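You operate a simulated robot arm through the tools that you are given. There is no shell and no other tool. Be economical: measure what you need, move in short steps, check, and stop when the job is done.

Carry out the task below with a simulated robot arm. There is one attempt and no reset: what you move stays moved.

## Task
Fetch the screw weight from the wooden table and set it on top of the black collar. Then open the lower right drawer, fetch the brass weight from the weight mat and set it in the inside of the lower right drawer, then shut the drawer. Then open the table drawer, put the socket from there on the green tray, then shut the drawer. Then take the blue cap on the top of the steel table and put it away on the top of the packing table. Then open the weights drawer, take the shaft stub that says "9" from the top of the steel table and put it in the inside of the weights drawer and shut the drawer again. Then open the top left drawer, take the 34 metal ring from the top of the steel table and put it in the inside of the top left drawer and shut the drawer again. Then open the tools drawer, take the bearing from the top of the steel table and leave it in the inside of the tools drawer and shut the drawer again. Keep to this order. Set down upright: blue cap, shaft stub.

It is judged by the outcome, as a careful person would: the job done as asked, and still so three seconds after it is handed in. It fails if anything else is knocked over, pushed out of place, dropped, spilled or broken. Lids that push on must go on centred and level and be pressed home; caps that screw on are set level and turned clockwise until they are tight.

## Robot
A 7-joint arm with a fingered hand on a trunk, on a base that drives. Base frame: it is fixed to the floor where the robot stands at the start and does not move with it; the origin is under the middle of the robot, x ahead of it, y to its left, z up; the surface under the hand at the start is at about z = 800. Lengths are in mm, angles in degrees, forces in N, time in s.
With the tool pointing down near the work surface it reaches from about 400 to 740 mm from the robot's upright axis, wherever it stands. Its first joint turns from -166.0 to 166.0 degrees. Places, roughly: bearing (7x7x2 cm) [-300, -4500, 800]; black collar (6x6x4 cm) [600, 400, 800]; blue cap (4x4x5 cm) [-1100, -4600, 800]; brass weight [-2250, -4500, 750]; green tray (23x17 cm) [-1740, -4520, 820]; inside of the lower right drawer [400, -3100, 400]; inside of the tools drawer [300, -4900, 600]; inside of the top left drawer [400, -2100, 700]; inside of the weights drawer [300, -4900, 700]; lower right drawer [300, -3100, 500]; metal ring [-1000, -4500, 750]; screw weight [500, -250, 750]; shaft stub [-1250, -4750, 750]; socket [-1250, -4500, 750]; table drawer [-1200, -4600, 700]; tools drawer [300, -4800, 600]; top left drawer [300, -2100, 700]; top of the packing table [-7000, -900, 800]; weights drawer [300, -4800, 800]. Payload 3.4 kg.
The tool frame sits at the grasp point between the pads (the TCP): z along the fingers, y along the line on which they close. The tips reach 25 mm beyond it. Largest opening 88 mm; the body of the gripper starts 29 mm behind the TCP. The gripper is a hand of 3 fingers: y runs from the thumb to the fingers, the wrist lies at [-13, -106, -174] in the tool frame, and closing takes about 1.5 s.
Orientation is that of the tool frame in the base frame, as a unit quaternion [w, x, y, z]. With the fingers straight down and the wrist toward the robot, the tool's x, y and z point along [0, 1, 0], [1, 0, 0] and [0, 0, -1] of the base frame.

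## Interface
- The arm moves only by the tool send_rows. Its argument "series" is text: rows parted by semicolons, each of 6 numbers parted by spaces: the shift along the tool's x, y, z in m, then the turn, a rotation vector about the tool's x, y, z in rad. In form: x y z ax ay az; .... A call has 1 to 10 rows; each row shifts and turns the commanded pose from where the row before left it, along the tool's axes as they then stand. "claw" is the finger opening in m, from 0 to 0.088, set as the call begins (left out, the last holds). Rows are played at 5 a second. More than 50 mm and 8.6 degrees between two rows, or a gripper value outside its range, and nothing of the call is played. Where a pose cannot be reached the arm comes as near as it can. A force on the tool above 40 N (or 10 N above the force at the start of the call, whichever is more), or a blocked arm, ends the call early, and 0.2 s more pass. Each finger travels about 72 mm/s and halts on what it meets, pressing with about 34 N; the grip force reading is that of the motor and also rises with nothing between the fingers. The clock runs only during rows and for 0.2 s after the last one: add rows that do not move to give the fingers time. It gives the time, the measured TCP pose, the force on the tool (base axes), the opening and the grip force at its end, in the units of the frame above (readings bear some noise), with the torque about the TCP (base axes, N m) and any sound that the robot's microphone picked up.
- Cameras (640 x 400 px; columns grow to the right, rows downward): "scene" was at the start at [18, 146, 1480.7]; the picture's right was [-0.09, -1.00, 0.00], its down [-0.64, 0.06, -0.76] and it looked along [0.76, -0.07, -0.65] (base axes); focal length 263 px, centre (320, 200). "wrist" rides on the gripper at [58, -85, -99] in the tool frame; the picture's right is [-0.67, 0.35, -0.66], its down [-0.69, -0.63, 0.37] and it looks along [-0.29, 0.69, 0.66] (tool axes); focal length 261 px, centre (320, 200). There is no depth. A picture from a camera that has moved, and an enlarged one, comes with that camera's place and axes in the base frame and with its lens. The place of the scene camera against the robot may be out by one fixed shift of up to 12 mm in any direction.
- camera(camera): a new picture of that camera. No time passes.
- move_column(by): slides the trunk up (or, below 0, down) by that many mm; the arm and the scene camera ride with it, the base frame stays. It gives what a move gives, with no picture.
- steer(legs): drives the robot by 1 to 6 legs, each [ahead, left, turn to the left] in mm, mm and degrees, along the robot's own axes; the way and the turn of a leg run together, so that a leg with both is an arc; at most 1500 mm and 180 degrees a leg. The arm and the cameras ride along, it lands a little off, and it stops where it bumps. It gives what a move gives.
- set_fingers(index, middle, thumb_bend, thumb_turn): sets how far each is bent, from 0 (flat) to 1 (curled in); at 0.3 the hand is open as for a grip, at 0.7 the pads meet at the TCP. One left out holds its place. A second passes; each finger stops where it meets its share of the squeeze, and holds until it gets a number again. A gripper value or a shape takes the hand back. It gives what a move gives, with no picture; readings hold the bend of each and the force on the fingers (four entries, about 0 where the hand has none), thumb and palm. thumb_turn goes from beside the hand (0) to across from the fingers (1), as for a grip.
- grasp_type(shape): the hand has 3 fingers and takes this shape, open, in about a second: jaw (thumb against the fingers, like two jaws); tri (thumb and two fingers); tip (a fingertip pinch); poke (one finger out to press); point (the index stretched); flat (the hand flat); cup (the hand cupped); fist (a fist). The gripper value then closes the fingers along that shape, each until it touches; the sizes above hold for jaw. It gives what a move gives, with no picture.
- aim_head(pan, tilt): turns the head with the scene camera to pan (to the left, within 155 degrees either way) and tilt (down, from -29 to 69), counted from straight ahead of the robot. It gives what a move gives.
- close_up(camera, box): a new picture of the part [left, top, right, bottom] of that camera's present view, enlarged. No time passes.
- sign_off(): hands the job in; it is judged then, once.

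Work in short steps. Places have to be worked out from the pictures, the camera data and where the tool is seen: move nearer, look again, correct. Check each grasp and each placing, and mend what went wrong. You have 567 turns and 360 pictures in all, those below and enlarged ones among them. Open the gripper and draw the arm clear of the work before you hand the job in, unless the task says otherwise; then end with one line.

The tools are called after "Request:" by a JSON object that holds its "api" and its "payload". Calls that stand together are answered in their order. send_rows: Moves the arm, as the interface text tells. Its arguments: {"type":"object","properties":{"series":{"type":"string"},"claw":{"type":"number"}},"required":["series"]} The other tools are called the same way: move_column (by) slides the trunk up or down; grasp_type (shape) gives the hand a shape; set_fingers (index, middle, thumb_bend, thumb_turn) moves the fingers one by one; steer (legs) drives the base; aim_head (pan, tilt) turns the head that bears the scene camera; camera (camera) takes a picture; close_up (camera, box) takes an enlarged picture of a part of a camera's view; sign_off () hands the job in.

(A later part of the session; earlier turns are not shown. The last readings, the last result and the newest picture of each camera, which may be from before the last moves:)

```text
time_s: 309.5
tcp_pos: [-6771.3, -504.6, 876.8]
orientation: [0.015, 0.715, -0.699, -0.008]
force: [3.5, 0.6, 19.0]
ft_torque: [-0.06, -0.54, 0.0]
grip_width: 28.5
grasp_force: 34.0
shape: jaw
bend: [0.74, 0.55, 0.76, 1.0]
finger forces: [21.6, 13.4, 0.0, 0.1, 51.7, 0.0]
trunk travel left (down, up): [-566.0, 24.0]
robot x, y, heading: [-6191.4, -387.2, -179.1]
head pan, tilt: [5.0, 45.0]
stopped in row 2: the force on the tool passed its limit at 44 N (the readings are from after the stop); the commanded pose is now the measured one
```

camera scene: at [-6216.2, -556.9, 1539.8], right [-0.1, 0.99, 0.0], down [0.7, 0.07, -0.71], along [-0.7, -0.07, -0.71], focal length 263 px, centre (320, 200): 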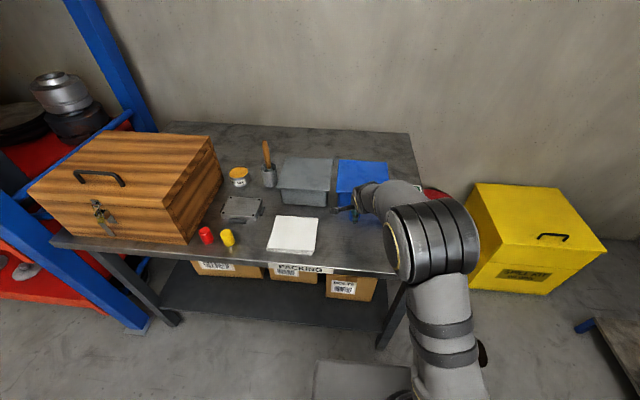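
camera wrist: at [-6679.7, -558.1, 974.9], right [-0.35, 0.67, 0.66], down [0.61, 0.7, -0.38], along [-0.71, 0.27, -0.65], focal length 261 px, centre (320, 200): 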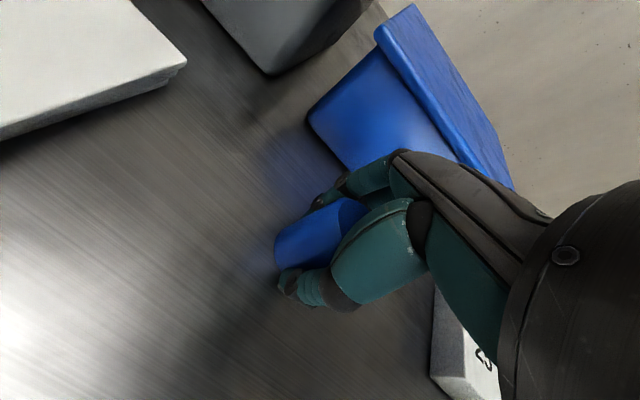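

Contact came at TCP≈875: this table is higher than assumed. I rise 5 mm, level the hand, and check.

Request:
{"api": "send_rows", "payload": {"series": "0 0 -0.005 0 0 0; 0 0 0 0.032 -0.01 0; 0 0 0 0 0 0"}}

Request:
{"api": "close_up", "payload": {"camera": "wrist", "box": [220, 150, 440, 330]}}

```text
time_s: 310.3
tcp_pos: [-6771.4, -505.1, 878.4]
orientation: [-0.004, 0.715, -0.699, 0.003]
force: [-0.2, 0.3, 0.1]
ft_torque: [-0.01, 0.02, -0.02]
grip_width: 28.5
grasp_force: 34.7
shape: jaw
bend: [0.74, 0.55, 0.75, 1.0]
finger forces: [22.1, 13.3, 0.0, 0.1, 32.1, 0.1]
trunk travel left (down, up): [-566.0, 24.0]
robot x, y, heading: [-6191.5, -385.0, -179.4]
head pan, tilt: [5.0, 45.0]
```

```text
2.22 times, centred on (330, 240) of wrist
camera zoom: at [-6685.0, -559.3, 978.8], right [-0.37, 0.66, 0.65], down [0.62, 0.7, -0.36], along [-0.7, 0.27, -0.67], focal length 579 px, centre (298, 111)
```

zoom: 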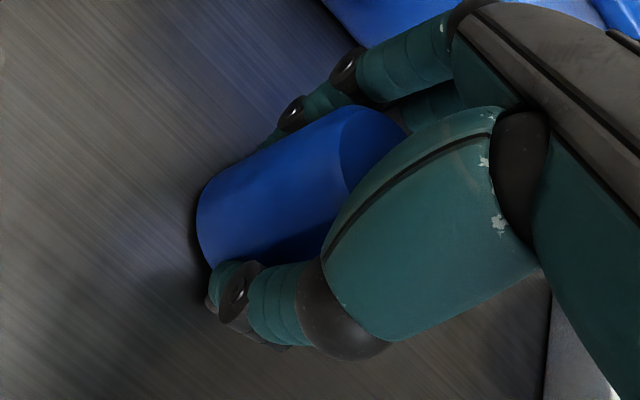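

Nearly level. I fine-tune and lower 1 mm at a time.

Request:
{"api": "send_rows", "payload": {"series": "0 0 0.001 -0.007 0.003 0; 0 0 0.001 0 0 0; 0 0 0 0 0 0"}}

```text
time_s: 311.1
tcp_pos: [-6771.3, -504.8, 876.2]
orientation: [0.0, 0.715, -0.699, 0.001]
force: [0.1, -0.2, 0.0]
ft_torque: [0.0, -0.01, 0.0]
grip_width: 28.6
grasp_force: 33.4
shape: jaw
bend: [0.74, 0.55, 0.75, 1.0]
finger forces: [22.1, 13.4, 0.0, 0.0, 32.2, 0.0]
trunk travel left (down, up): [-566.0, 24.0]
robot x, y, heading: [-6193.6, -386.7, -179.0]
head pan, tilt: [5.0, 45.0]
```

Request:
{"api": "send_rows", "payload": {"series": "0 0 0.001 0 0 0; 0 0 0.001 0 0 0; 0 0 0 0 0 0"}}

```text
time_s: 311.9
tcp_pos: [-6771.9, -504.9, 875.0]
orientation: [0.002, 0.714, -0.7, 0.0]
force: [-0.7, -0.6, 13.9]
ft_torque: [-0.08, -0.07, 0.03]
grip_width: 28.2
grasp_force: 34.5
shape: jaw
bend: [0.74, 0.55, 0.76, 1.0]
finger forces: [25.9, 14.8, 0.0, 0.0, 40.9, 0.0]
trunk travel left (down, up): [-566.0, 24.0]
robot x, y, heading: [-6189.3, -386.3, -179.2]
head pan, tilt: [5.0, 45.0]
```

Contact is light and level. I release the cap by opening to 50 mm.

Request:
{"api": "send_rows", "payload": {"series": "0 0 -0.001 0 0 0; 0 0 0 0 0 0; 0 0 0 0 0 0; 0 0 0 0 0 0; 0 0 0 0 0 0", "claw": 0.05}}

Request:
{"api": "close_up", "payload": {"camera": "wrist", "box": [220, 150, 440, 330]}}

```text
time_s: 313.1
tcp_pos: [-6771.1, -503.3, 875.4]
orientation: [0.001, 0.714, -0.7, 0.0]
force: [0.8, 0.0, 12.1]
ft_torque: [-0.04, 0.02, 0.02]
grip_width: 45.6
grasp_force: 0.0
shape: jaw
bend: [0.74, 0.42, 0.69, 1.0]
finger forces: [4.5, 1.9, 0.0, 0.0, 5.7, 0.1]
trunk travel left (down, up): [-566.0, 24.0]
robot x, y, heading: [-6196.0, -387.1, -178.8]
head pan, tilt: [5.0, 45.0]
```

```text
2.22 times, centred on (330, 240) of wrist
camera zoom: at [-6684.5, -558.8, 975.9], right [-0.36, 0.66, 0.65], down [0.61, 0.7, -0.37], along [-0.7, 0.27, -0.66], focal length 579 px, centre (298, 111)
```

zoom: 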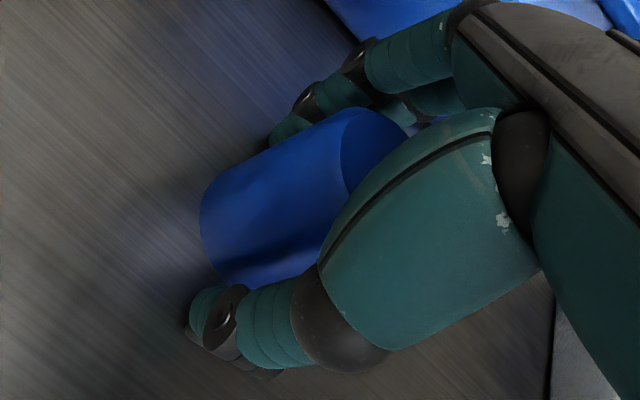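

The cap stands free. I rise slowly, straight up.

Request:
{"api": "send_rows", "payload": {"series": "0 0 -0.003 0 0 0; 0 0 -0.003 0 0 0; 0 0 -0.005 0 0 0; 0 0 -0.02 0 0 0; 0 0 -0.03 0 0 0; 0 0 -0.04 0 0 0; 0 0 -0.04 0 0 0; 0 0 0 0 0 0"}}

Request:
{"api": "camera", "payload": {"camera": "wrist"}}

Request:
{"api": "camera", "payload": {"camera": "scene"}}

```text
time_s: 314.9
tcp_pos: [-6770.7, -506.7, 1016.3]
orientation: [0.001, 0.715, -0.699, 0.001]
force: [-0.3, 0.4, -0.2]
ft_torque: [0.01, -0.01, -0.01]
grip_width: 49.6
grasp_force: 0.0
shape: jaw
bend: [0.74, 0.42, 0.66, 1.0]
finger forces: [0.1, 0.1, 0.1, 0.0, 0.1, 0.0]
trunk travel left (down, up): [-566.0, 24.0]
robot x, y, heading: [-6193.8, -385.2, -178.9]
head pan, tilt: [5.0, 45.0]
```

```text
207 pictures are left
camera wrist: at [-6685.2, -561.6, 1116.8], right [-0.36, 0.66, 0.65], down [0.61, 0.7, -0.37], along [-0.7, 0.27, -0.66], focal length 261 px, centre (320, 200)
```

wrist: 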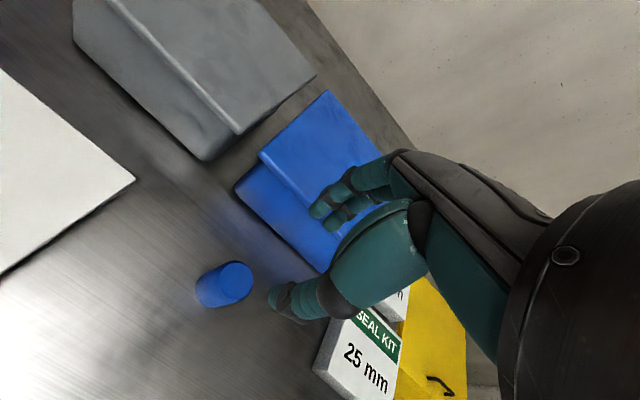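

```text
206 pictures are left
camera scene: at [-6216.2, -557.0, 1539.8], right [-0.1, 0.99, 0.0], down [0.7, 0.07, -0.71], along [-0.7, -0.07, -0.71], focal length 263 px, centre (320, 200)
```

scene: 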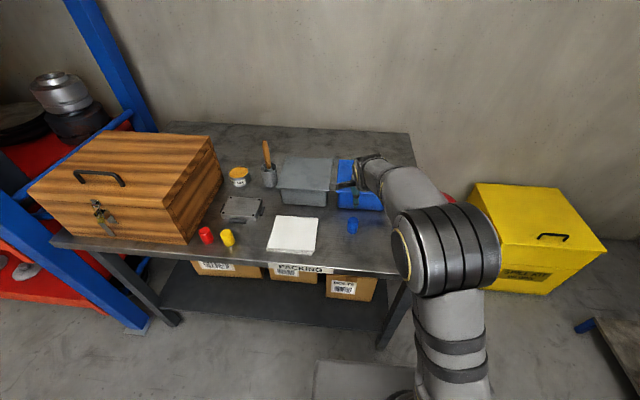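

The blue cap stands upright on the packing table. I tuck the arm and drive back the same way towards the cabinet with the weights drawer.

Request:
{"api": "send_rows", "payload": {"series": "0 -0.04 0 0 0 0; 0 -0.04 0 0 0 0; 0 -0.03 0 0 0 0"}}

Request:
{"api": "steer", "payload": {"legs": [[-190, 0, 0], [0, -650, -0.9], [-1500, 0, 0], [-1500, 0, 0], [-1500, 0, 0]]}}

```text
time_s: 315.7
tcp_pos: [-6660.3, -503.3, 1017.6]
orientation: [0.001, 0.714, -0.7, 0.0]
force: [-0.4, -0.9, 0.9]
ft_torque: [0.0, 0.03, 0.03]
grip_width: 49.8
grasp_force: 0.1
shape: jaw
bend: [0.74, 0.42, 0.66, 1.0]
finger forces: [0.0, 0.1, 0.0, 0.0, 0.1, 0.1]
trunk travel left (down, up): [-566.0, 24.0]
robot x, y, heading: [-6192.3, -384.9, -179.0]
head pan, tilt: [5.0, 45.0]
```

```text
time_s: 341.5
tcp_pos: [-1989.3, 193.8, 1018.2]
orientation: [0.0, -0.707, 0.707, -0.002]
force: [-0.2, -0.5, -0.4]
ft_torque: [0.02, 0.02, -0.02]
grip_width: 49.9
grasp_force: 0.1
shape: jaw
bend: [0.74, 0.42, 0.66, 1.0]
finger forces: [0.0, 0.1, 0.0, 0.1, 0.0, 0.0]
trunk travel left (down, up): [-566.0, 24.0]
robot x, y, heading: [-1517.3, 301.2, 180.0]
head pan, tilt: [5.0, 45.0]
```

I continue back to the cabinet area.

Request:
{"api": "steer", "payload": {"legs": [[-450, 0, 0], [0, 1500, 0], [0, 1500, 0], [0, 600, 0], [0, 0, 90]]}}

Request:
{"api": "aim_head", "payload": {"pan": 40, "tilt": 30}}

Request:
{"api": "camera", "payload": {"camera": "scene"}}

```text
time_s: 365.2
tcp_pos: [-750.8, -3754.0, 1018.2]
orientation: [0.0, 1.0, 0.029, 0.001]
force: [-0.4, 0.8, -1.0]
ft_torque: [0.04, 0.02, 0.05]
grip_width: 49.7
grasp_force: 0.1
shape: jaw
bend: [0.74, 0.42, 0.66, 1.0]
finger forces: [0.0, 0.0, 0.0, 0.1, 0.0, 0.1]
trunk travel left (down, up): [-566.0, 24.0]
robot x, y, heading: [-881.8, -3289.9, -86.7]
head pan, tilt: [5.0, 45.0]
```

```text
time_s: 366.2
tcp_pos: [-750.1, -3752.4, 1017.7]
orientation: [0.001, 1.0, 0.03, 0.001]
force: [-0.4, 0.1, 0.0]
ft_torque: [0.0, -0.02, 0.02]
grip_width: 49.7
grasp_force: 0.1
shape: jaw
bend: [0.74, 0.42, 0.66, 1.0]
finger forces: [0.1, 0.1, 0.0, 0.0, 0.1, 0.0]
trunk travel left (down, up): [-566.0, 24.0]
robot x, y, heading: [-882.5, -3290.5, -86.9]
head pan, tilt: [40.0, 30.0]
```

```text
205 pictures are left
camera scene: at [-675.5, -3291.8, 1562.4], right [-0.73, -0.68, 0.0], down [-0.34, 0.37, -0.87], along [0.59, -0.63, -0.5], focal length 263 px, centre (320, 200)
```

scene: 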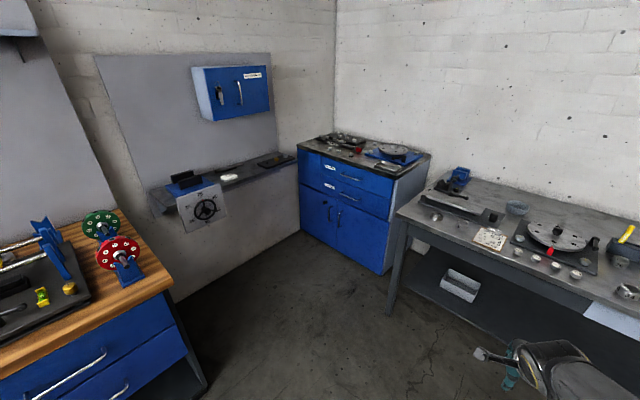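

The cabinet front is at y≈-4700, top handle (weights) at z≈750, second (tools) at ≈600. I drive in front of it.

Request:
{"api": "steer", "payload": {"legs": [[0, 0, -3.3], [600, 0, 0], [0, 1110, 0]]}}

Request:
{"api": "aim_head", "payload": {"pan": 0, "tilt": 40}}

Request:
{"api": "camera", "payload": {"camera": "scene"}}

```text
time_s: 375.2
tcp_pos: [299.3, -4393.2, 1018.9]
orientation: [0.0, 1.0, -0.023, 0.001]
force: [-0.1, 0.4, 0.5]
ft_torque: [-0.02, 0.0, 0.03]
grip_width: 49.8
grasp_force: 0.1
shape: jaw
bend: [0.74, 0.42, 0.66, 1.0]
finger forces: [0.0, 0.1, 0.1, 0.0, 0.1, 0.0]
trunk travel left (down, up): [-566.0, 24.0]
robot x, y, heading: [212.1, -3919.2, -92.8]
head pan, tilt: [40.0, 30.0]
```

```text
time_s: 376.3
tcp_pos: [297.6, -4393.2, 1018.2]
orientation: [0.0, 1.0, -0.023, 0.001]
force: [0.5, 0.7, 0.6]
ft_torque: [0.05, 0.0, 0.03]
grip_width: 49.6
grasp_force: 0.0
shape: jaw
bend: [0.74, 0.42, 0.66, 1.0]
finger forces: [0.1, 0.1, 0.0, 0.0, 0.1, 0.0]
trunk travel left (down, up): [-566.0, 24.0]
robot x, y, heading: [211.3, -3922.3, -93.0]
head pan, tilt: [0.0, 40.0]
```

```text
204 pictures are left
camera scene: at [362.8, -3955.4, 1547.1], right [-1.0, 0.05, 0.0], down [0.03, 0.64, -0.77], along [-0.04, -0.77, -0.64], focal length 263 px, centre (320, 200)
```

scene: 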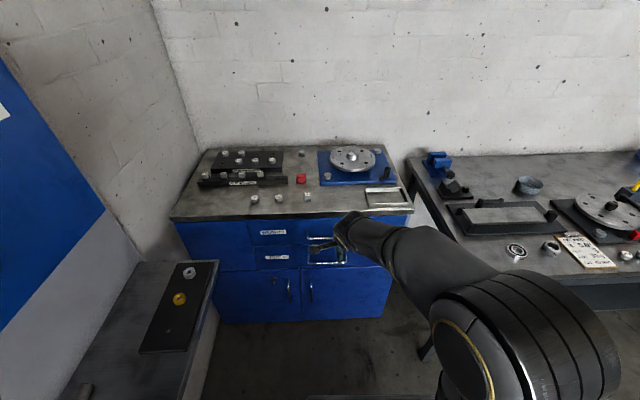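

I zoom on the drawer fronts.

Request:
{"api": "close_up", "payload": {"camera": "scene", "box": [160, 190, 420, 330]}}

Request:
{"api": "camera", "payload": {"camera": "wrist"}}

```text
2.46 times, centred on (290, 260) of scene
camera zoom: at [362.8, -3955.4, 1547.1], right [-1.0, 0.05, 0.0], down [0.03, 0.64, -0.77], along [-0.04, -0.77, -0.64], focal length 648 px, centre (394, 52)
```

zoom: 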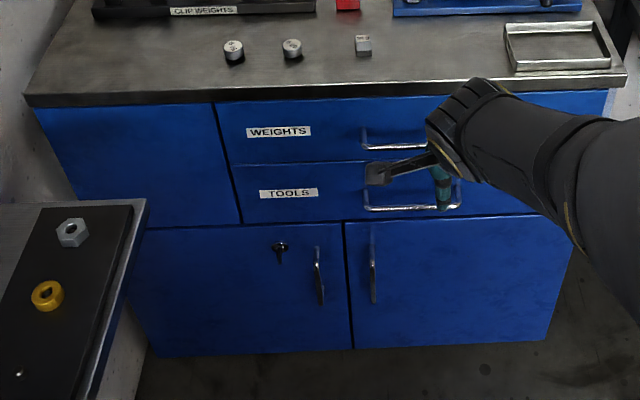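

```text
202 pictures are left
camera wrist: at [360.3, -4309.8, 1118.5], right [-0.69, -0.32, 0.65], down [-0.66, 0.66, -0.37], along [-0.31, -0.68, -0.66], focal length 261 px, centre (320, 200)
```

wrist: 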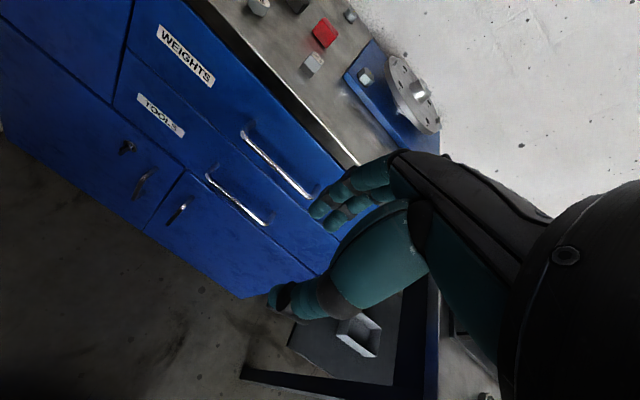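

I correct the heading, turn the hand horizontal with the trunk lowered, and look again for the weights handle.

Request:
{"api": "steer", "payload": {"legs": [[0, 0, 2.8]]}}

Request:
{"api": "send_rows", "payload": {"series": "0 0 0 -0.149 0 0; 0 0 0 -0.149 0 0; 0 0 0 -0.149 0 0; 0 0 0 -0.149 0 0; 0 0 0 -0.149 0 0; 0 0 0 -0.149 0 0; 0 0 0 -0.149 0 0; 0 0 0 -0.149 0 0; 0 0 0 -0.149 0 0; 0 0 0 -0.1 0 0", "claw": 0.07}}

Request:
{"api": "move_column", "payload": {"by": -270}}

Request:
{"api": "camera", "payload": {"camera": "wrist"}}

Request:
{"api": "camera", "payload": {"camera": "scene"}}

```text
time_s: 377.1
tcp_pos: [321.8, -4387.8, 1017.9]
orientation: [-0.001, 1.0, 0.002, 0.001]
force: [1.0, 0.5, 0.4]
ft_torque: [0.01, 0.02, 0.01]
grip_width: 49.8
grasp_force: 0.2
shape: jaw
bend: [0.74, 0.42, 0.66, 1.0]
finger forces: [0.0, 0.1, 0.0, 0.0, 0.0, 0.0]
trunk travel left (down, up): [-566.0, 24.0]
robot x, y, heading: [216.5, -3916.7, -90.1]
head pan, tilt: [0.0, 40.0]
```

```text
time_s: 379.3
tcp_pos: [328.4, -4411.7, 1037.4]
orientation: [0.659, 0.752, 0.001, 0.001]
force: [0.1, 0.2, 0.4]
ft_torque: [-0.04, -0.01, 0.03]
grip_width: 69.8
grasp_force: 0.0
shape: jaw
bend: [0.27, 0.34, 0.5, 0.99]
finger forces: [0.0, 0.1, 0.1, 0.1, 0.0, 0.0]
out of reach, approached as far as the arm can: row 10
trunk travel left (down, up): [-566.0, 24.0]
robot x, y, heading: [213.1, -3917.5, -90.1]
head pan, tilt: [0.0, 40.0]
```

```text
time_s: 382.0
tcp_pos: [329.1, -4411.1, 769.1]
orientation: [0.658, 0.753, 0.001, 0.001]
force: [0.7, 0.0, -0.7]
ft_torque: [-0.03, -0.05, 0.01]
grip_width: 69.8
grasp_force: 0.0
shape: jaw
bend: [0.27, 0.34, 0.5, 0.99]
finger forces: [0.1, 0.0, 0.0, 0.1, 0.1, 0.0]
trunk travel left (down, up): [-296.0, 294.0]
robot x, y, heading: [215.8, -3919.1, -89.9]
head pan, tilt: [0.0, 40.0]
```

```text
201 pictures are left
camera wrist: at [387.1, -4300.7, 698.5], right [-0.67, 0.6, 0.43], down [-0.68, -0.28, -0.67], along [-0.28, -0.75, 0.6], focal length 261 px, centre (320, 200)
```

wrist: 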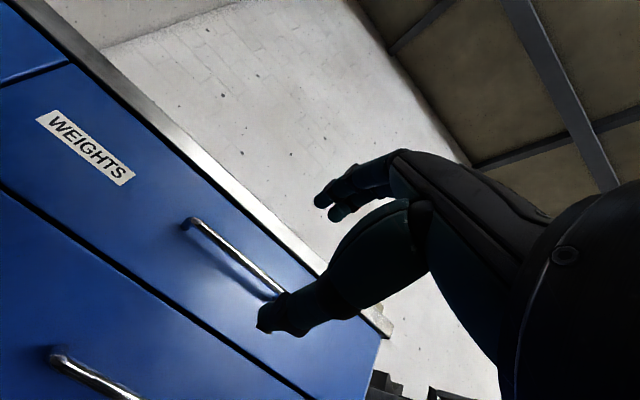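

```text
200 pictures are left
camera scene: at [364.2, -3947.7, 1277.1], right [-1.0, 0.0, 0.0], down [0.0, 0.64, -0.77], along [0.0, -0.77, -0.64], focal length 263 px, centre (320, 200)
```

scene: 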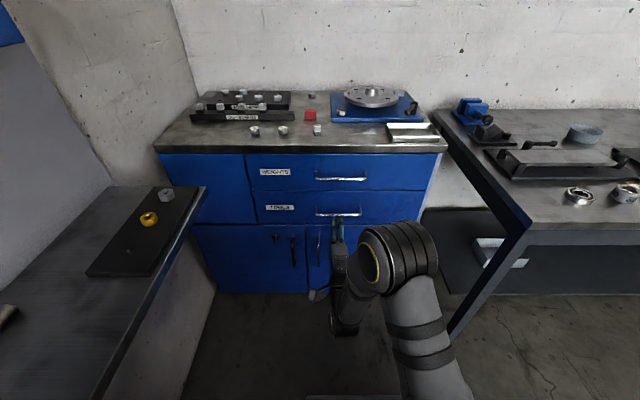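

Handle triangulated at y≈-4628, z≈798, x from 226 to 384. I align and approach.

Request:
{"api": "move_column", "payload": {"by": 30}}

Request:
{"api": "steer", "payload": {"legs": [[130, -22, 0]]}}

Request:
{"api": "camera", "payload": {"camera": "wrist"}}

Request:
{"api": "close_up", "payload": {"camera": "scene", "box": [240, 110, 460, 250]}}

```text
time_s: 382.8
tcp_pos: [328.4, -4412.6, 798.7]
orientation: [0.658, 0.753, 0.001, 0.001]
force: [-0.6, 0.2, 0.8]
ft_torque: [0.02, -0.06, 0.02]
grip_width: 69.7
grasp_force: 0.1
shape: jaw
bend: [0.27, 0.34, 0.5, 0.99]
finger forces: [0.0, 0.0, 0.0, 0.1, 0.0, 0.0]
trunk travel left (down, up): [-326.0, 264.0]
robot x, y, heading: [214.8, -3916.2, -90.1]
head pan, tilt: [0.0, 40.0]
```

```text
time_s: 384.1
tcp_pos: [308.0, -4541.1, 797.5]
orientation: [0.658, 0.753, 0.002, 0.002]
force: [-0.6, -1.0, -0.5]
ft_torque: [0.0, 0.0, 0.0]
grip_width: 69.7
grasp_force: 0.0
shape: jaw
bend: [0.27, 0.34, 0.5, 0.99]
finger forces: [0.1, 0.1, 0.0, 0.0, 0.1, 0.1]
trunk travel left (down, up): [-326.0, 264.0]
robot x, y, heading: [192.2, -4048.4, -89.5]
head pan, tilt: [0.0, 40.0]
```

```text
199 pictures are left
camera wrist: at [366.9, -4429.9, 728.5], right [-0.67, 0.6, 0.43], down [-0.68, -0.28, -0.67], along [-0.28, -0.75, 0.6], focal length 261 px, centre (320, 200)
```

wrist: 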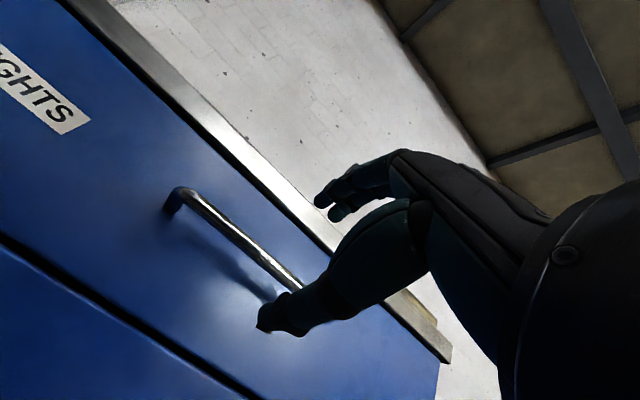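

```text
2.86 times, centred on (350, 180) of scene
camera zoom: at [342.9, -4076.9, 1307.0], right [-1.0, 0.0, 0.0], down [0.0, 0.64, -0.77], along [0.0, -0.77, -0.64], focal length 752 px, centre (234, 257)
```

zoom: 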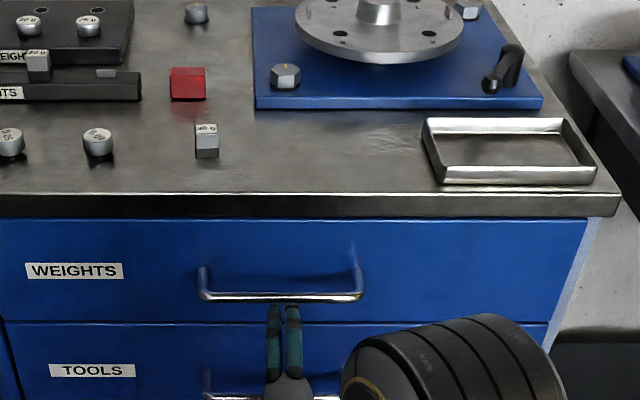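

The bar remains consistent at y≈-4628, z≈799. I advance 65 mm and check.

Request:
{"api": "steer", "payload": {"legs": [[65, 0, 0]]}}

Request:
{"api": "camera", "payload": {"camera": "wrist"}}

```text
time_s: 385.1
tcp_pos: [308.9, -4605.2, 798.3]
orientation: [0.659, 0.753, 0.002, 0.002]
force: [-0.5, -1.0, -0.9]
ft_torque: [0.01, -0.01, 0.03]
grip_width: 70.0
grasp_force: 0.0
shape: jaw
bend: [0.27, 0.34, 0.5, 0.99]
finger forces: [0.1, 0.1, 0.0, 0.0, 0.0, 0.0]
trunk travel left (down, up): [-326.0, 264.0]
robot x, y, heading: [192.1, -4113.5, -89.7]
head pan, tilt: [0.0, 40.0]
```

```text
197 pictures are left
camera wrist: at [367.0, -4493.8, 728.5], right [-0.67, 0.6, 0.43], down [-0.68, -0.28, -0.67], along [-0.28, -0.75, 0.6], focal length 261 px, centre (320, 200)
```

wrist: 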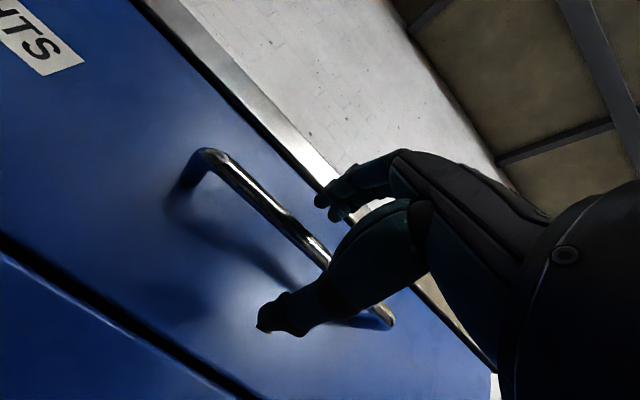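

The view matches the earlier pre-grasp state; I advance 13 mm and close.

Request:
{"api": "send_rows", "payload": {"series": "0 0.001 0.007 0 0 0; 0 0.001 0.006 0 0 0; 0 0 0 0 0 0"}}

Request:
{"api": "send_rows", "payload": {"series": "0 0 0 0 0 0; 0 0 0 0 0 0; 0 0 0 0 0 0; 0 0 0 0 0 0; 0 0 0 0 0 0; 0 0 0 0 0 0; 0 0 0 0 0 0; 0 0 0 0 0 0", "claw": 0.0}}

Request:
{"api": "camera", "payload": {"camera": "wrist"}}

```text
time_s: 385.9
tcp_pos: [308.6, -4618.6, 796.6]
orientation: [0.657, 0.754, 0.0, -0.001]
force: [-0.4, -0.3, 0.2]
ft_torque: [0.02, -0.02, 0.01]
grip_width: 69.7
grasp_force: 0.0
shape: jaw
bend: [0.27, 0.34, 0.5, 0.99]
finger forces: [0.0, 0.0, 0.0, 0.1, 0.1, 0.0]
trunk travel left (down, up): [-326.0, 264.0]
robot x, y, heading: [200.0, -4110.9, -89.8]
head pan, tilt: [0.0, 40.0]
```

```text
time_s: 387.7
tcp_pos: [309.6, -4619.1, 797.6]
orientation: [0.657, 0.753, 0.0, 0.0]
force: [0.9, -3.7, -3.5]
ft_torque: [-0.02, -0.05, 0.01]
grip_width: 0.0
grasp_force: 33.6
shape: jaw
bend: [0.71, 0.7, 0.71, 1.0]
finger forces: [8.5, 3.7, 0.0, 0.1, 37.9, 0.0]
trunk travel left (down, up): [-326.0, 264.0]
robot x, y, heading: [194.7, -4109.4, -89.7]
head pan, tilt: [0.0, 40.0]
```

```text
196 pictures are left
camera wrist: at [368.2, -4508.0, 727.3], right [-0.67, 0.6, 0.44], down [-0.69, -0.28, -0.67], along [-0.28, -0.75, 0.6], focal length 261 px, centre (320, 200)
```

wrist: 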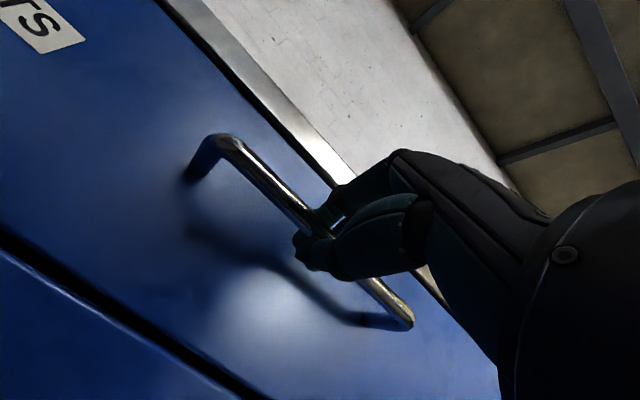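

Fingers closed around the bar. I pull 60 mm and check whether the drawer follows.

Request:
{"api": "steer", "payload": {"legs": [[-60, 0, 0]]}}

Request:
{"api": "camera", "payload": {"camera": "scene"}}

```text
time_s: 388.6
tcp_pos: [308.5, -4561.0, 796.6]
orientation: [0.657, 0.754, 0.0, 0.0]
force: [0.8, 1.6, -7.6]
ft_torque: [0.02, -0.06, 0.01]
grip_width: 0.0
grasp_force: 34.1
shape: jaw
bend: [0.71, 0.7, 0.71, 1.0]
finger forces: [5.8, 2.2, 0.1, 0.1, 2.3, 0.0]
trunk travel left (down, up): [-326.0, 264.0]
robot x, y, heading: [187.3, -4051.0, -89.7]
head pan, tilt: [0.0, 40.0]
```

```text
195 pictures are left
camera scene: at [343.1, -4084.0, 1307.0], right [-1.0, 0.0, 0.0], down [0.0, 0.64, -0.77], along [0.0, -0.77, -0.64], focal length 263 px, centre (320, 200)
```

scene: 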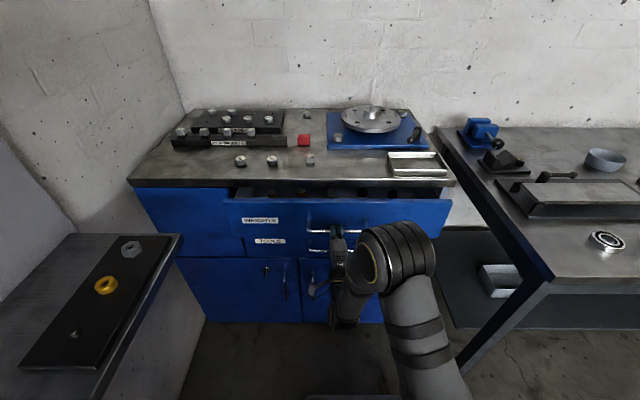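

The drawer follows. I pull it 190 mm further, release and withdraw.

Request:
{"api": "steer", "payload": {"legs": [[-190, 0, 0]]}}

Request:
{"api": "send_rows", "payload": {"series": "0 0 0 0 0 0; 0 0 0 0 0 0; 0 0 0 0 0 0; 0 0 0 0 0 0; 0 0 0 0 0 0; 0 0 -0.02 0 0 0; 0 0 -0.03 0 0 0; 0 0 -0.03 0 0 0", "claw": 0.07}}

Request:
{"api": "steer", "payload": {"legs": [[-180, 0, 0]]}}

Request:
{"api": "camera", "payload": {"camera": "scene"}}

```text
time_s: 390.2
tcp_pos: [309.4, -4369.7, 796.8]
orientation: [0.657, 0.754, 0.001, -0.001]
force: [8.3, 0.4, -7.2]
ft_torque: [0.07, -0.03, 0.04]
grip_width: 0.0
grasp_force: 33.8
shape: jaw
bend: [0.71, 0.7, 0.71, 1.0]
finger forces: [5.4, 2.2, 0.0, 0.1, 2.9, 0.0]
trunk travel left (down, up): [-326.0, 264.0]
robot x, y, heading: [191.6, -3864.4, -90.3]
head pan, tilt: [0.0, 40.0]
```

```text
time_s: 392.0
tcp_pos: [318.0, -4312.3, 833.1]
orientation: [0.656, 0.755, 0.0, -0.001]
force: [0.7, 0.3, 0.3]
ft_torque: [0.01, -0.02, 0.0]
grip_width: 69.8
grasp_force: 0.0
shape: jaw
bend: [0.27, 0.34, 0.5, 0.99]
finger forces: [0.0, 0.0, 0.0, 0.1, 0.1, 0.0]
out of reach, approached as far as the arm can: row 7, 8
trunk travel left (down, up): [-326.0, 264.0]
robot x, y, heading: [191.4, -3863.3, -90.2]
head pan, tilt: [0.0, 40.0]
```

```text
time_s: 393.5
tcp_pos: [318.7, -4133.4, 832.5]
orientation: [0.656, 0.755, 0.002, 0.0]
force: [-0.2, 0.0, 0.0]
ft_torque: [0.03, 0.01, -0.01]
grip_width: 69.7
grasp_force: 0.0
shape: jaw
bend: [0.27, 0.34, 0.5, 0.99]
finger forces: [0.0, 0.0, 0.0, 0.1, 0.1, 0.1]
trunk travel left (down, up): [-326.0, 264.0]
robot x, y, heading: [189.6, -3686.8, -89.8]
head pan, tilt: [0.0, 40.0]
```

```text
194 pictures are left
camera scene: at [342.3, -3714.7, 1307.0], right [-1.0, 0.0, 0.0], down [0.0, 0.64, -0.77], along [0.0, -0.77, -0.64], focal length 263 px, centre (320, 200)
```

scene: 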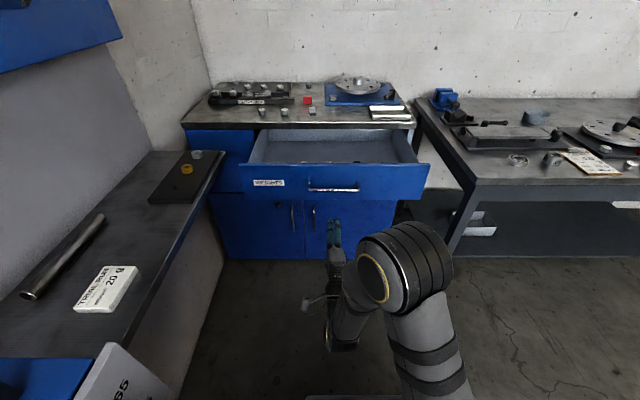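

The weights drawer is open. I raise the trunk, turn the hand down and drive to the steel table for the stub "9".

Request:
{"api": "move_column", "payload": {"by": 250}}

Request:
{"api": "send_rows", "payload": {"series": "0 0 0 0.1431 0 0; 0 0 0 0.1431 0 0; 0 0 0 0.1431 0 0; 0 0 0 0.1431 0 0; 0 0 0 0.1431 0 0; 0 0 0 0.1431 0 0; 0 0 0 0.1431 0 0; 0 0 0 0.1431 0 0; 0 0 0 0.1431 0 0; 0 0 0 0.1431 0 0"}}

Request:
{"api": "steer", "payload": {"legs": [[0, -800, 0], [0, -790, 0], [380, 0, 0]]}}

Request:
{"api": "aim_head", "payload": {"pan": 0, "tilt": 45}}

Request:
{"api": "camera", "payload": {"camera": "scene"}}

Request:
{"api": "camera", "payload": {"camera": "wrist"}}

```text
time_s: 396.1
tcp_pos: [319.6, -4133.9, 1082.2]
orientation: [0.655, 0.756, 0.001, -0.001]
force: [-0.2, 0.1, 0.2]
ft_torque: [-0.01, 0.0, -0.04]
grip_width: 70.0
grasp_force: 0.1
shape: jaw
bend: [0.27, 0.34, 0.5, 0.99]
finger forces: [0.0, 0.0, 0.0, 0.0, 0.0, 0.0]
trunk travel left (down, up): [-576.0, 14.0]
robot x, y, heading: [189.9, -3681.0, -90.1]
head pan, tilt: [0.0, 40.0]
```

```text
time_s: 398.3
tcp_pos: [326.7, -4146.9, 1081.7]
orientation: [-0.001, 1.0, 0.0, -0.001]
force: [-0.1, 0.6, -0.4]
ft_torque: [-0.01, -0.02, 0.0]
grip_width: 69.8
grasp_force: 0.1
shape: jaw
bend: [0.27, 0.34, 0.5, 0.99]
finger forces: [0.0, 0.0, 0.0, 0.0, 0.1, 0.0]
out of reach, approached as far as the arm can: row 2, 3
trunk travel left (down, up): [-576.0, 14.0]
robot x, y, heading: [185.7, -3687.7, -90.0]
head pan, tilt: [0.0, 40.0]
```

```text
time_s: 408.4
tcp_pos: [-1253.3, -4543.1, 1080.9]
orientation: [0.0, 1.0, 0.01, -0.001]
force: [0.4, 0.2, -0.9]
ft_torque: [0.01, 0.04, 0.01]
grip_width: 69.9
grasp_force: 0.0
shape: jaw
bend: [0.27, 0.34, 0.5, 0.99]
finger forces: [0.0, 0.0, 0.0, 0.1, 0.1, 0.0]
trunk travel left (down, up): [-576.0, 14.0]
robot x, y, heading: [-1396.8, -4087.3, -88.4]
head pan, tilt: [0.0, 40.0]
```

```text
time_s: 409.1
tcp_pos: [-1252.5, -4542.9, 1080.3]
orientation: [-0.001, 1.0, 0.01, -0.001]
force: [-0.2, -0.1, -0.9]
ft_torque: [0.03, 0.0, 0.03]
grip_width: 70.0
grasp_force: 0.2
shape: jaw
bend: [0.27, 0.34, 0.5, 0.99]
finger forces: [0.0, 0.0, 0.1, 0.0, 0.0, 0.0]
trunk travel left (down, up): [-576.0, 14.0]
robot x, y, heading: [-1397.7, -4083.9, -88.6]
head pan, tilt: [0.0, 45.0]
```

```text
193 pictures are left
camera scene: at [-1247.0, -4106.8, 1549.8], right [-1.0, -0.02, 0.0], down [-0.02, 0.71, -0.71], along [0.02, -0.71, -0.71], focal length 263 px, centre (320, 200)
```

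scene: 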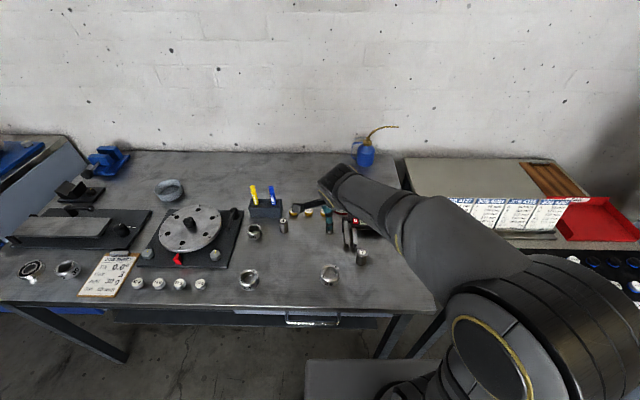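

```text
192 pictures are left
camera wrist: at [-1195.9, -4455.3, 1181.4], right [-0.66, -0.36, 0.66], down [-0.7, 0.62, -0.36], along [-0.27, -0.7, -0.66], focal length 261 px, centre (320, 200)
```

wrist: 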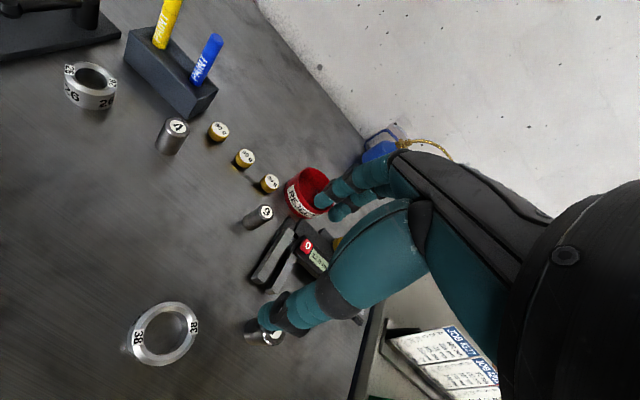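

Stub 9 is at about (-1257, -4683), with the caliper jaws some 30 mm to its right. I move above with a 50 mm opening and look again.

Request:
{"api": "send_rows", "payload": {"series": "-0.004 0.045 0 0 0 -0.02; 0 0.045 0.015 0 0 0; 0 0.045 0.015 0 0 0; 0 0 0.04 0 0 0; 0 0 0.04 0 0 0; 0 0 0 0 0 0", "claw": 0.05}}

Request:
{"api": "camera", "payload": {"camera": "wrist"}}

Request:
{"api": "close_up", "payload": {"camera": "wrist", "box": [160, 190, 340, 310]}}

```text
time_s: 410.5
tcp_pos: [-1250.9, -4674.4, 967.0]
orientation: [-0.001, 1.0, 0.021, -0.001]
force: [0.1, 0.1, -1.0]
ft_torque: [0.01, 0.02, -0.02]
grip_width: 50.4
grasp_force: 0.0
shape: jaw
bend: [0.74, 0.42, 0.66, 1.0]
finger forces: [0.0, 0.0, 0.1, 0.1, 0.1, 0.0]
trunk travel left (down, up): [-576.0, 14.0]
robot x, y, heading: [-1399.4, -4083.1, -88.7]
head pan, tilt: [0.0, 45.0]
```

```text
191 pictures are left
camera wrist: at [-1195.8, -4586.0, 1068.6], right [-0.65, -0.38, 0.66], down [-0.71, 0.6, -0.36], along [-0.26, -0.7, -0.66], focal length 261 px, centre (320, 200)
```

wrist: 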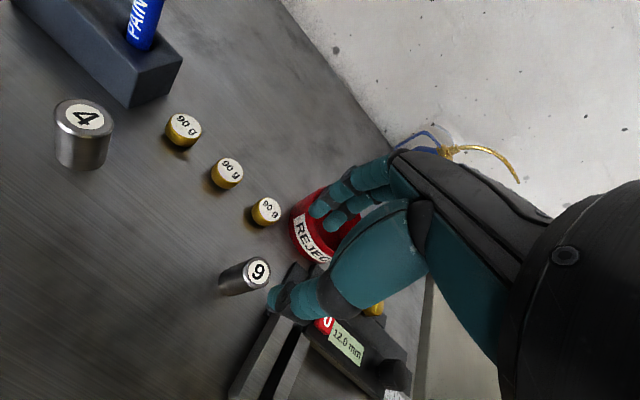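

```text
3.33 times, centred on (250, 250) of wrist
camera zoom: at [-1195.8, -4586.0, 1068.6], right [-0.65, -0.38, 0.66], down [-0.71, 0.6, -0.36], along [-0.26, -0.7, -0.66], focal length 869 px, centre (553, 33)
```

zoom: 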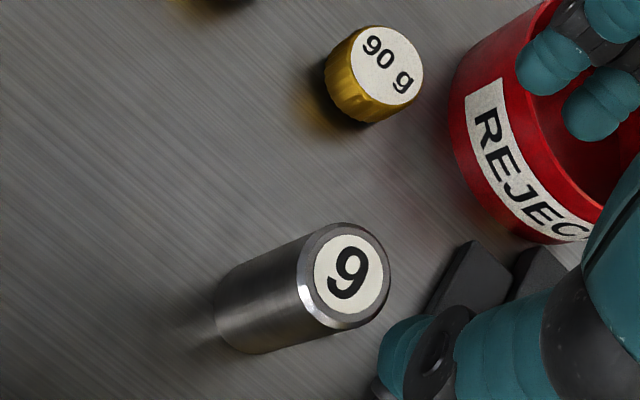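

Refined: stub at about (-1263, -4685), top ≈860. I align and descend in steps.

Request:
{"api": "send_rows", "payload": {"series": "-0.011 0.006 0.02 0 0 0; 0 0 0.03 0 0 0; 0 0 0.025 0 0 0; 0 0 0 0 0 0"}}

Request:
{"api": "camera", "payload": {"camera": "wrist"}}

Request:
{"api": "close_up", "payload": {"camera": "scene", "box": [270, 170, 410, 290]}}

```text
time_s: 411.5
tcp_pos: [-1262.1, -4684.3, 895.2]
orientation: [-0.002, 1.0, 0.021, -0.001]
force: [-0.2, 0.4, 0.0]
ft_torque: [0.01, -0.01, -0.02]
grip_width: 50.2
grasp_force: 0.1
shape: jaw
bend: [0.74, 0.42, 0.66, 1.0]
finger forces: [0.0, 0.0, 0.0, 0.0, 0.0, 0.0]
trunk travel left (down, up): [-576.0, 14.0]
robot x, y, heading: [-1398.7, -4082.1, -88.7]
head pan, tilt: [0.0, 45.0]
```

```text
189 pictures are left
camera wrist: at [-1207.9, -4594.7, 995.8], right [-0.65, -0.38, 0.66], down [-0.71, 0.6, -0.36], along [-0.26, -0.7, -0.66], focal length 261 px, centre (320, 200)
```

wrist: 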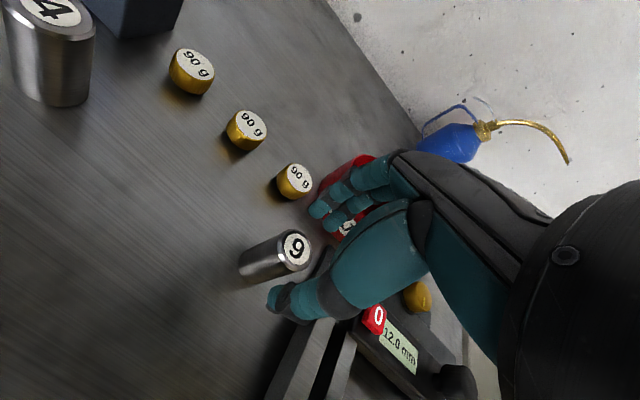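

```text
3.33 times, centred on (340, 230) of scene
camera zoom: at [-1247.1, -4106.8, 1549.8], right [-1.0, -0.02, 0.0], down [-0.02, 0.71, -0.71], along [0.02, -0.71, -0.71], focal length 878 px, centre (253, 100)
```

zoom: 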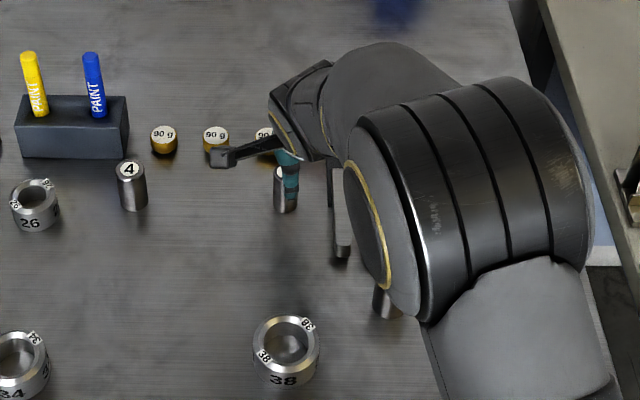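

Aligned within 2 mm. I descend the last 46 mm carefully.

Request:
{"api": "send_rows", "payload": {"series": "-0.002 0 0.02 0 0 0; 0 0 0.015 0 0 0; 0 0 0.01 0 0 0; 0 0 0 0 0 0"}}

Request:
{"api": "camera", "payload": {"camera": "wrist"}}

```text
time_s: 412.5
tcp_pos: [-1265.2, -4683.0, 850.7]
orientation: [-0.001, 1.0, 0.02, -0.001]
force: [0.7, 0.1, 0.2]
ft_torque: [0.02, 0.02, -0.03]
grip_width: 50.3
grasp_force: 0.0
shape: jaw
bend: [0.74, 0.42, 0.66, 1.0]
finger forces: [0.0, 0.0, 0.0, 0.0, 0.1, 0.1]
trunk travel left (down, up): [-576.0, 14.0]
robot x, y, heading: [-1400.6, -4083.6, -88.5]
head pan, tilt: [0.0, 45.0]
```

```text
187 pictures are left
camera wrist: at [-1210.9, -4594.6, 951.8], right [-0.65, -0.38, 0.66], down [-0.71, 0.6, -0.36], along [-0.26, -0.7, -0.66], focal length 261 px, centre (320, 200)
```

wrist: 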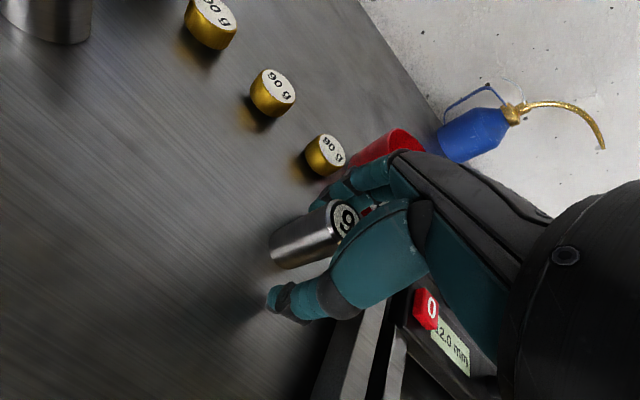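

The stub is between the fingers. I close and lift.

Request:
{"api": "send_rows", "payload": {"series": "0 0.002 0.001 0 0 0; 0 0 0 0 0 0; 0 0 0 0 0 0; 0 0 0 0 0 0; 0 0 0 0 0 0; 0 0 0 0 0 0; 0 0 0 0 0 0; 0 0 0 0 0 0", "claw": 0.0}}

Request:
{"api": "camera", "payload": {"camera": "wrist"}}

```text
time_s: 414.3
tcp_pos: [-1265.6, -4684.6, 849.4]
orientation: [-0.002, 1.0, 0.021, -0.001]
force: [0.4, -0.8, 2.6]
ft_torque: [-0.02, -0.02, -0.01]
grip_width: 12.7
grasp_force: 34.3
shape: jaw
bend: [0.73, 0.71, 0.76, 1.0]
finger forces: [24.5, 5.5, 0.1, 0.1, 25.5, 0.0]
trunk travel left (down, up): [-576.0, 14.0]
robot x, y, heading: [-1397.5, -4087.7, -88.3]
head pan, tilt: [0.0, 45.0]
```

```text
186 pictures are left
camera wrist: at [-1210.5, -4596.7, 950.4], right [-0.65, -0.38, 0.66], down [-0.71, 0.6, -0.36], along [-0.26, -0.7, -0.66], focal length 261 px, centre (320, 200)
```

wrist: 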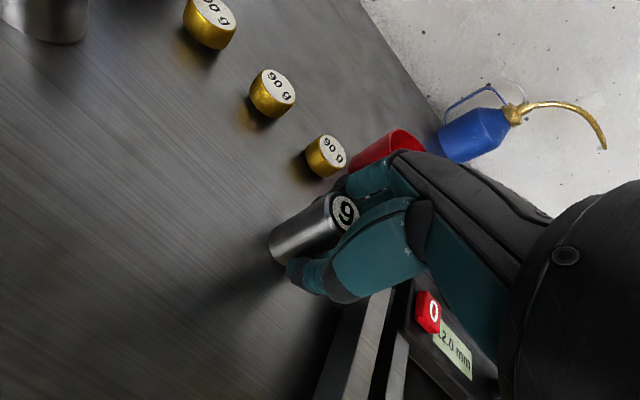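

The grip width (13 mm) shows I hold it off-centre; the stub is some 8 mm to the left. I open, shift +8 mm in x and grip again.

Request:
{"api": "send_rows", "payload": {"series": "0 0 -0.001 0 0 0; 0 0 0 0 0 0; 0 0 0 0 0 0; 0 0 0 0 0 0", "claw": 0.05}}

Request:
{"api": "send_rows", "payload": {"series": "0.004 0 0 0 0 0; 0.004 0 0 0 0 0; 0 0 0 0 0 0"}}

Request:
{"api": "close_up", "payload": {"camera": "wrist", "box": [230, 150, 410, 330]}}

```text
time_s: 415.3
tcp_pos: [-1265.4, -4685.4, 851.3]
orientation: [-0.001, 1.0, 0.021, -0.001]
force: [-0.7, 0.6, -0.3]
ft_torque: [0.0, 0.0, -0.01]
grip_width: 49.5
grasp_force: 0.0
shape: jaw
bend: [0.74, 0.42, 0.66, 1.0]
finger forces: [0.0, 0.0, 0.1, 0.0, 0.1, 0.0]
trunk travel left (down, up): [-576.0, 14.0]
robot x, y, heading: [-1397.9, -4082.7, -88.4]
head pan, tilt: [0.0, 45.0]
```

```text
time_s: 416.1
tcp_pos: [-1255.7, -4685.4, 852.7]
orientation: [-0.001, 1.0, 0.02, 0.0]
force: [-0.1, 0.5, 0.6]
ft_torque: [-0.03, -0.02, -0.02]
grip_width: 49.8
grasp_force: 0.0
shape: jaw
bend: [0.74, 0.42, 0.66, 1.0]
finger forces: [0.1, 0.0, 0.0, 0.0, 0.1, 0.0]
trunk travel left (down, up): [-576.0, 14.0]
robot x, y, heading: [-1400.1, -4088.8, -88.6]
head pan, tilt: [0.0, 45.0]
```

```text
2.22 times, centred on (320, 240) of wrist
camera zoom: at [-1201.5, -4596.9, 951.7], right [-0.65, -0.38, 0.66], down [-0.71, 0.6, -0.36], along [-0.26, -0.7, -0.66], focal length 579 px, centre (320, 111)
```

zoom: 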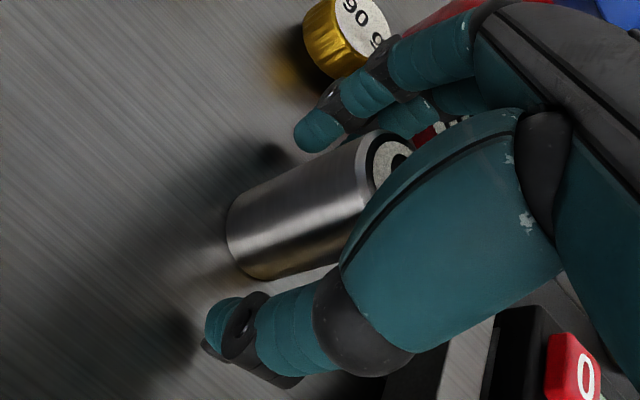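

It looks centred now. I close again.

Request:
{"api": "send_rows", "payload": {"series": "0 0 0 0 0 0; 0 0 0 0 0 0; 0 0 0 0 0 0; 0 0 0 0 0 0; 0 0 0 0 0 0; 0 0 0 0 0 0; 0 0 0 0 0 0; 0 0 0 0 0 0", "claw": 0.0}}

Request:
{"api": "close_up", "payload": {"camera": "wrist", "box": [230, 150, 410, 330]}}

```text
time_s: 417.9
tcp_pos: [-1257.4, -4685.8, 851.7]
orientation: [-0.001, 1.0, 0.02, -0.002]
force: [-0.1, -0.3, 0.2]
ft_torque: [-0.02, -0.03, 0.0]
grip_width: 19.0
grasp_force: 34.2
shape: jaw
bend: [0.73, 0.58, 0.75, 1.0]
finger forces: [19.1, 11.1, 0.0, 0.0, 29.6, 0.0]
trunk travel left (down, up): [-576.0, 14.0]
robot x, y, heading: [-1397.0, -4087.7, -88.9]
head pan, tilt: [0.0, 45.0]
```

```text
2.22 times, centred on (320, 240) of wrist
camera zoom: at [-1201.6, -4597.1, 951.6], right [-0.65, -0.38, 0.66], down [-0.71, 0.6, -0.36], along [-0.26, -0.7, -0.66], focal length 579 px, centre (320, 111)
```

zoom: 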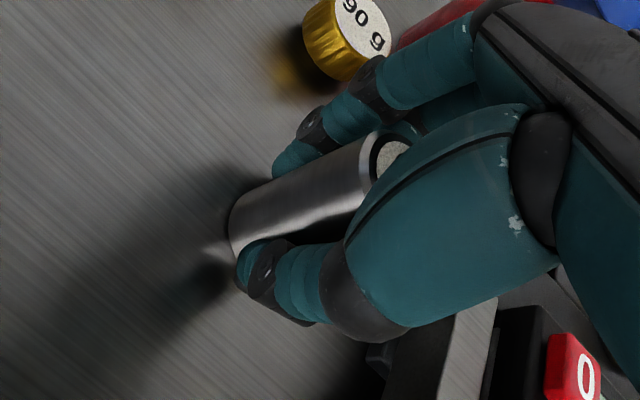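

Good symmetrical grip (19 mm). I lift straight up and check.

Request:
{"api": "send_rows", "payload": {"series": "0 0 -0.01 0 0 0; 0 0 -0.03 0 0 0; 0 0 -0.045 0 0 0; 0 0 -0.045 0 0 0; 0 0 -0.045 0 0 0; 0 0 0 0 0 0"}}

Request:
{"api": "camera", "payload": {"camera": "wrist"}}

Request:
{"api": "close_up", "payload": {"camera": "scene", "box": [230, 130, 410, 290]}}

```text
time_s: 419.3
tcp_pos: [-1258.2, -4682.9, 1021.8]
orientation: [-0.001, 1.0, 0.021, -0.001]
force: [-0.1, -0.1, -1.9]
ft_torque: [0.0, -0.01, 0.0]
grip_width: 18.3
grasp_force: 33.6
shape: jaw
bend: [0.73, 0.58, 0.75, 1.0]
finger forces: [18.6, 12.3, 0.0, 0.0, 29.5, 0.1]
trunk travel left (down, up): [-576.0, 14.0]
robot x, y, heading: [-1398.2, -4087.3, -88.6]
head pan, tilt: [0.0, 45.0]
```

```text
183 pictures are left
camera wrist: at [-1202.0, -4594.8, 1123.3], right [-0.65, -0.38, 0.66], down [-0.71, 0.6, -0.36], along [-0.26, -0.7, -0.66], focal length 261 px, centre (320, 200)
```

wrist: 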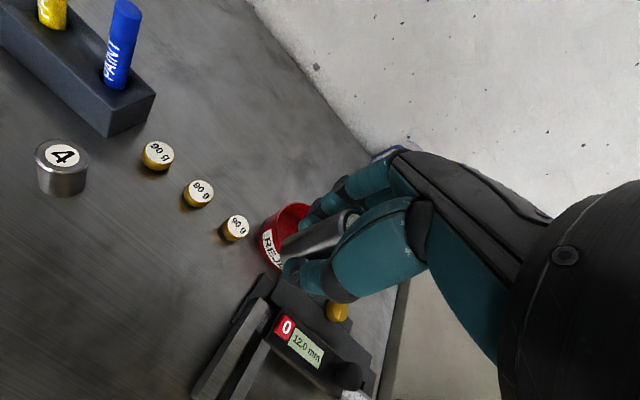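

```text
2.50 times, centred on (320, 210) of scene
camera zoom: at [-1247.0, -4107.0, 1549.8], right [-1.0, -0.02, 0.0], down [-0.02, 0.71, -0.71], along [0.02, -0.71, -0.71], focal length 658 px, centre (320, 175)
```

zoom: 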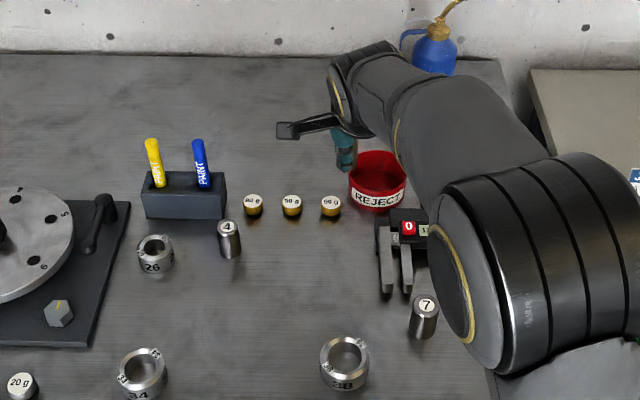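

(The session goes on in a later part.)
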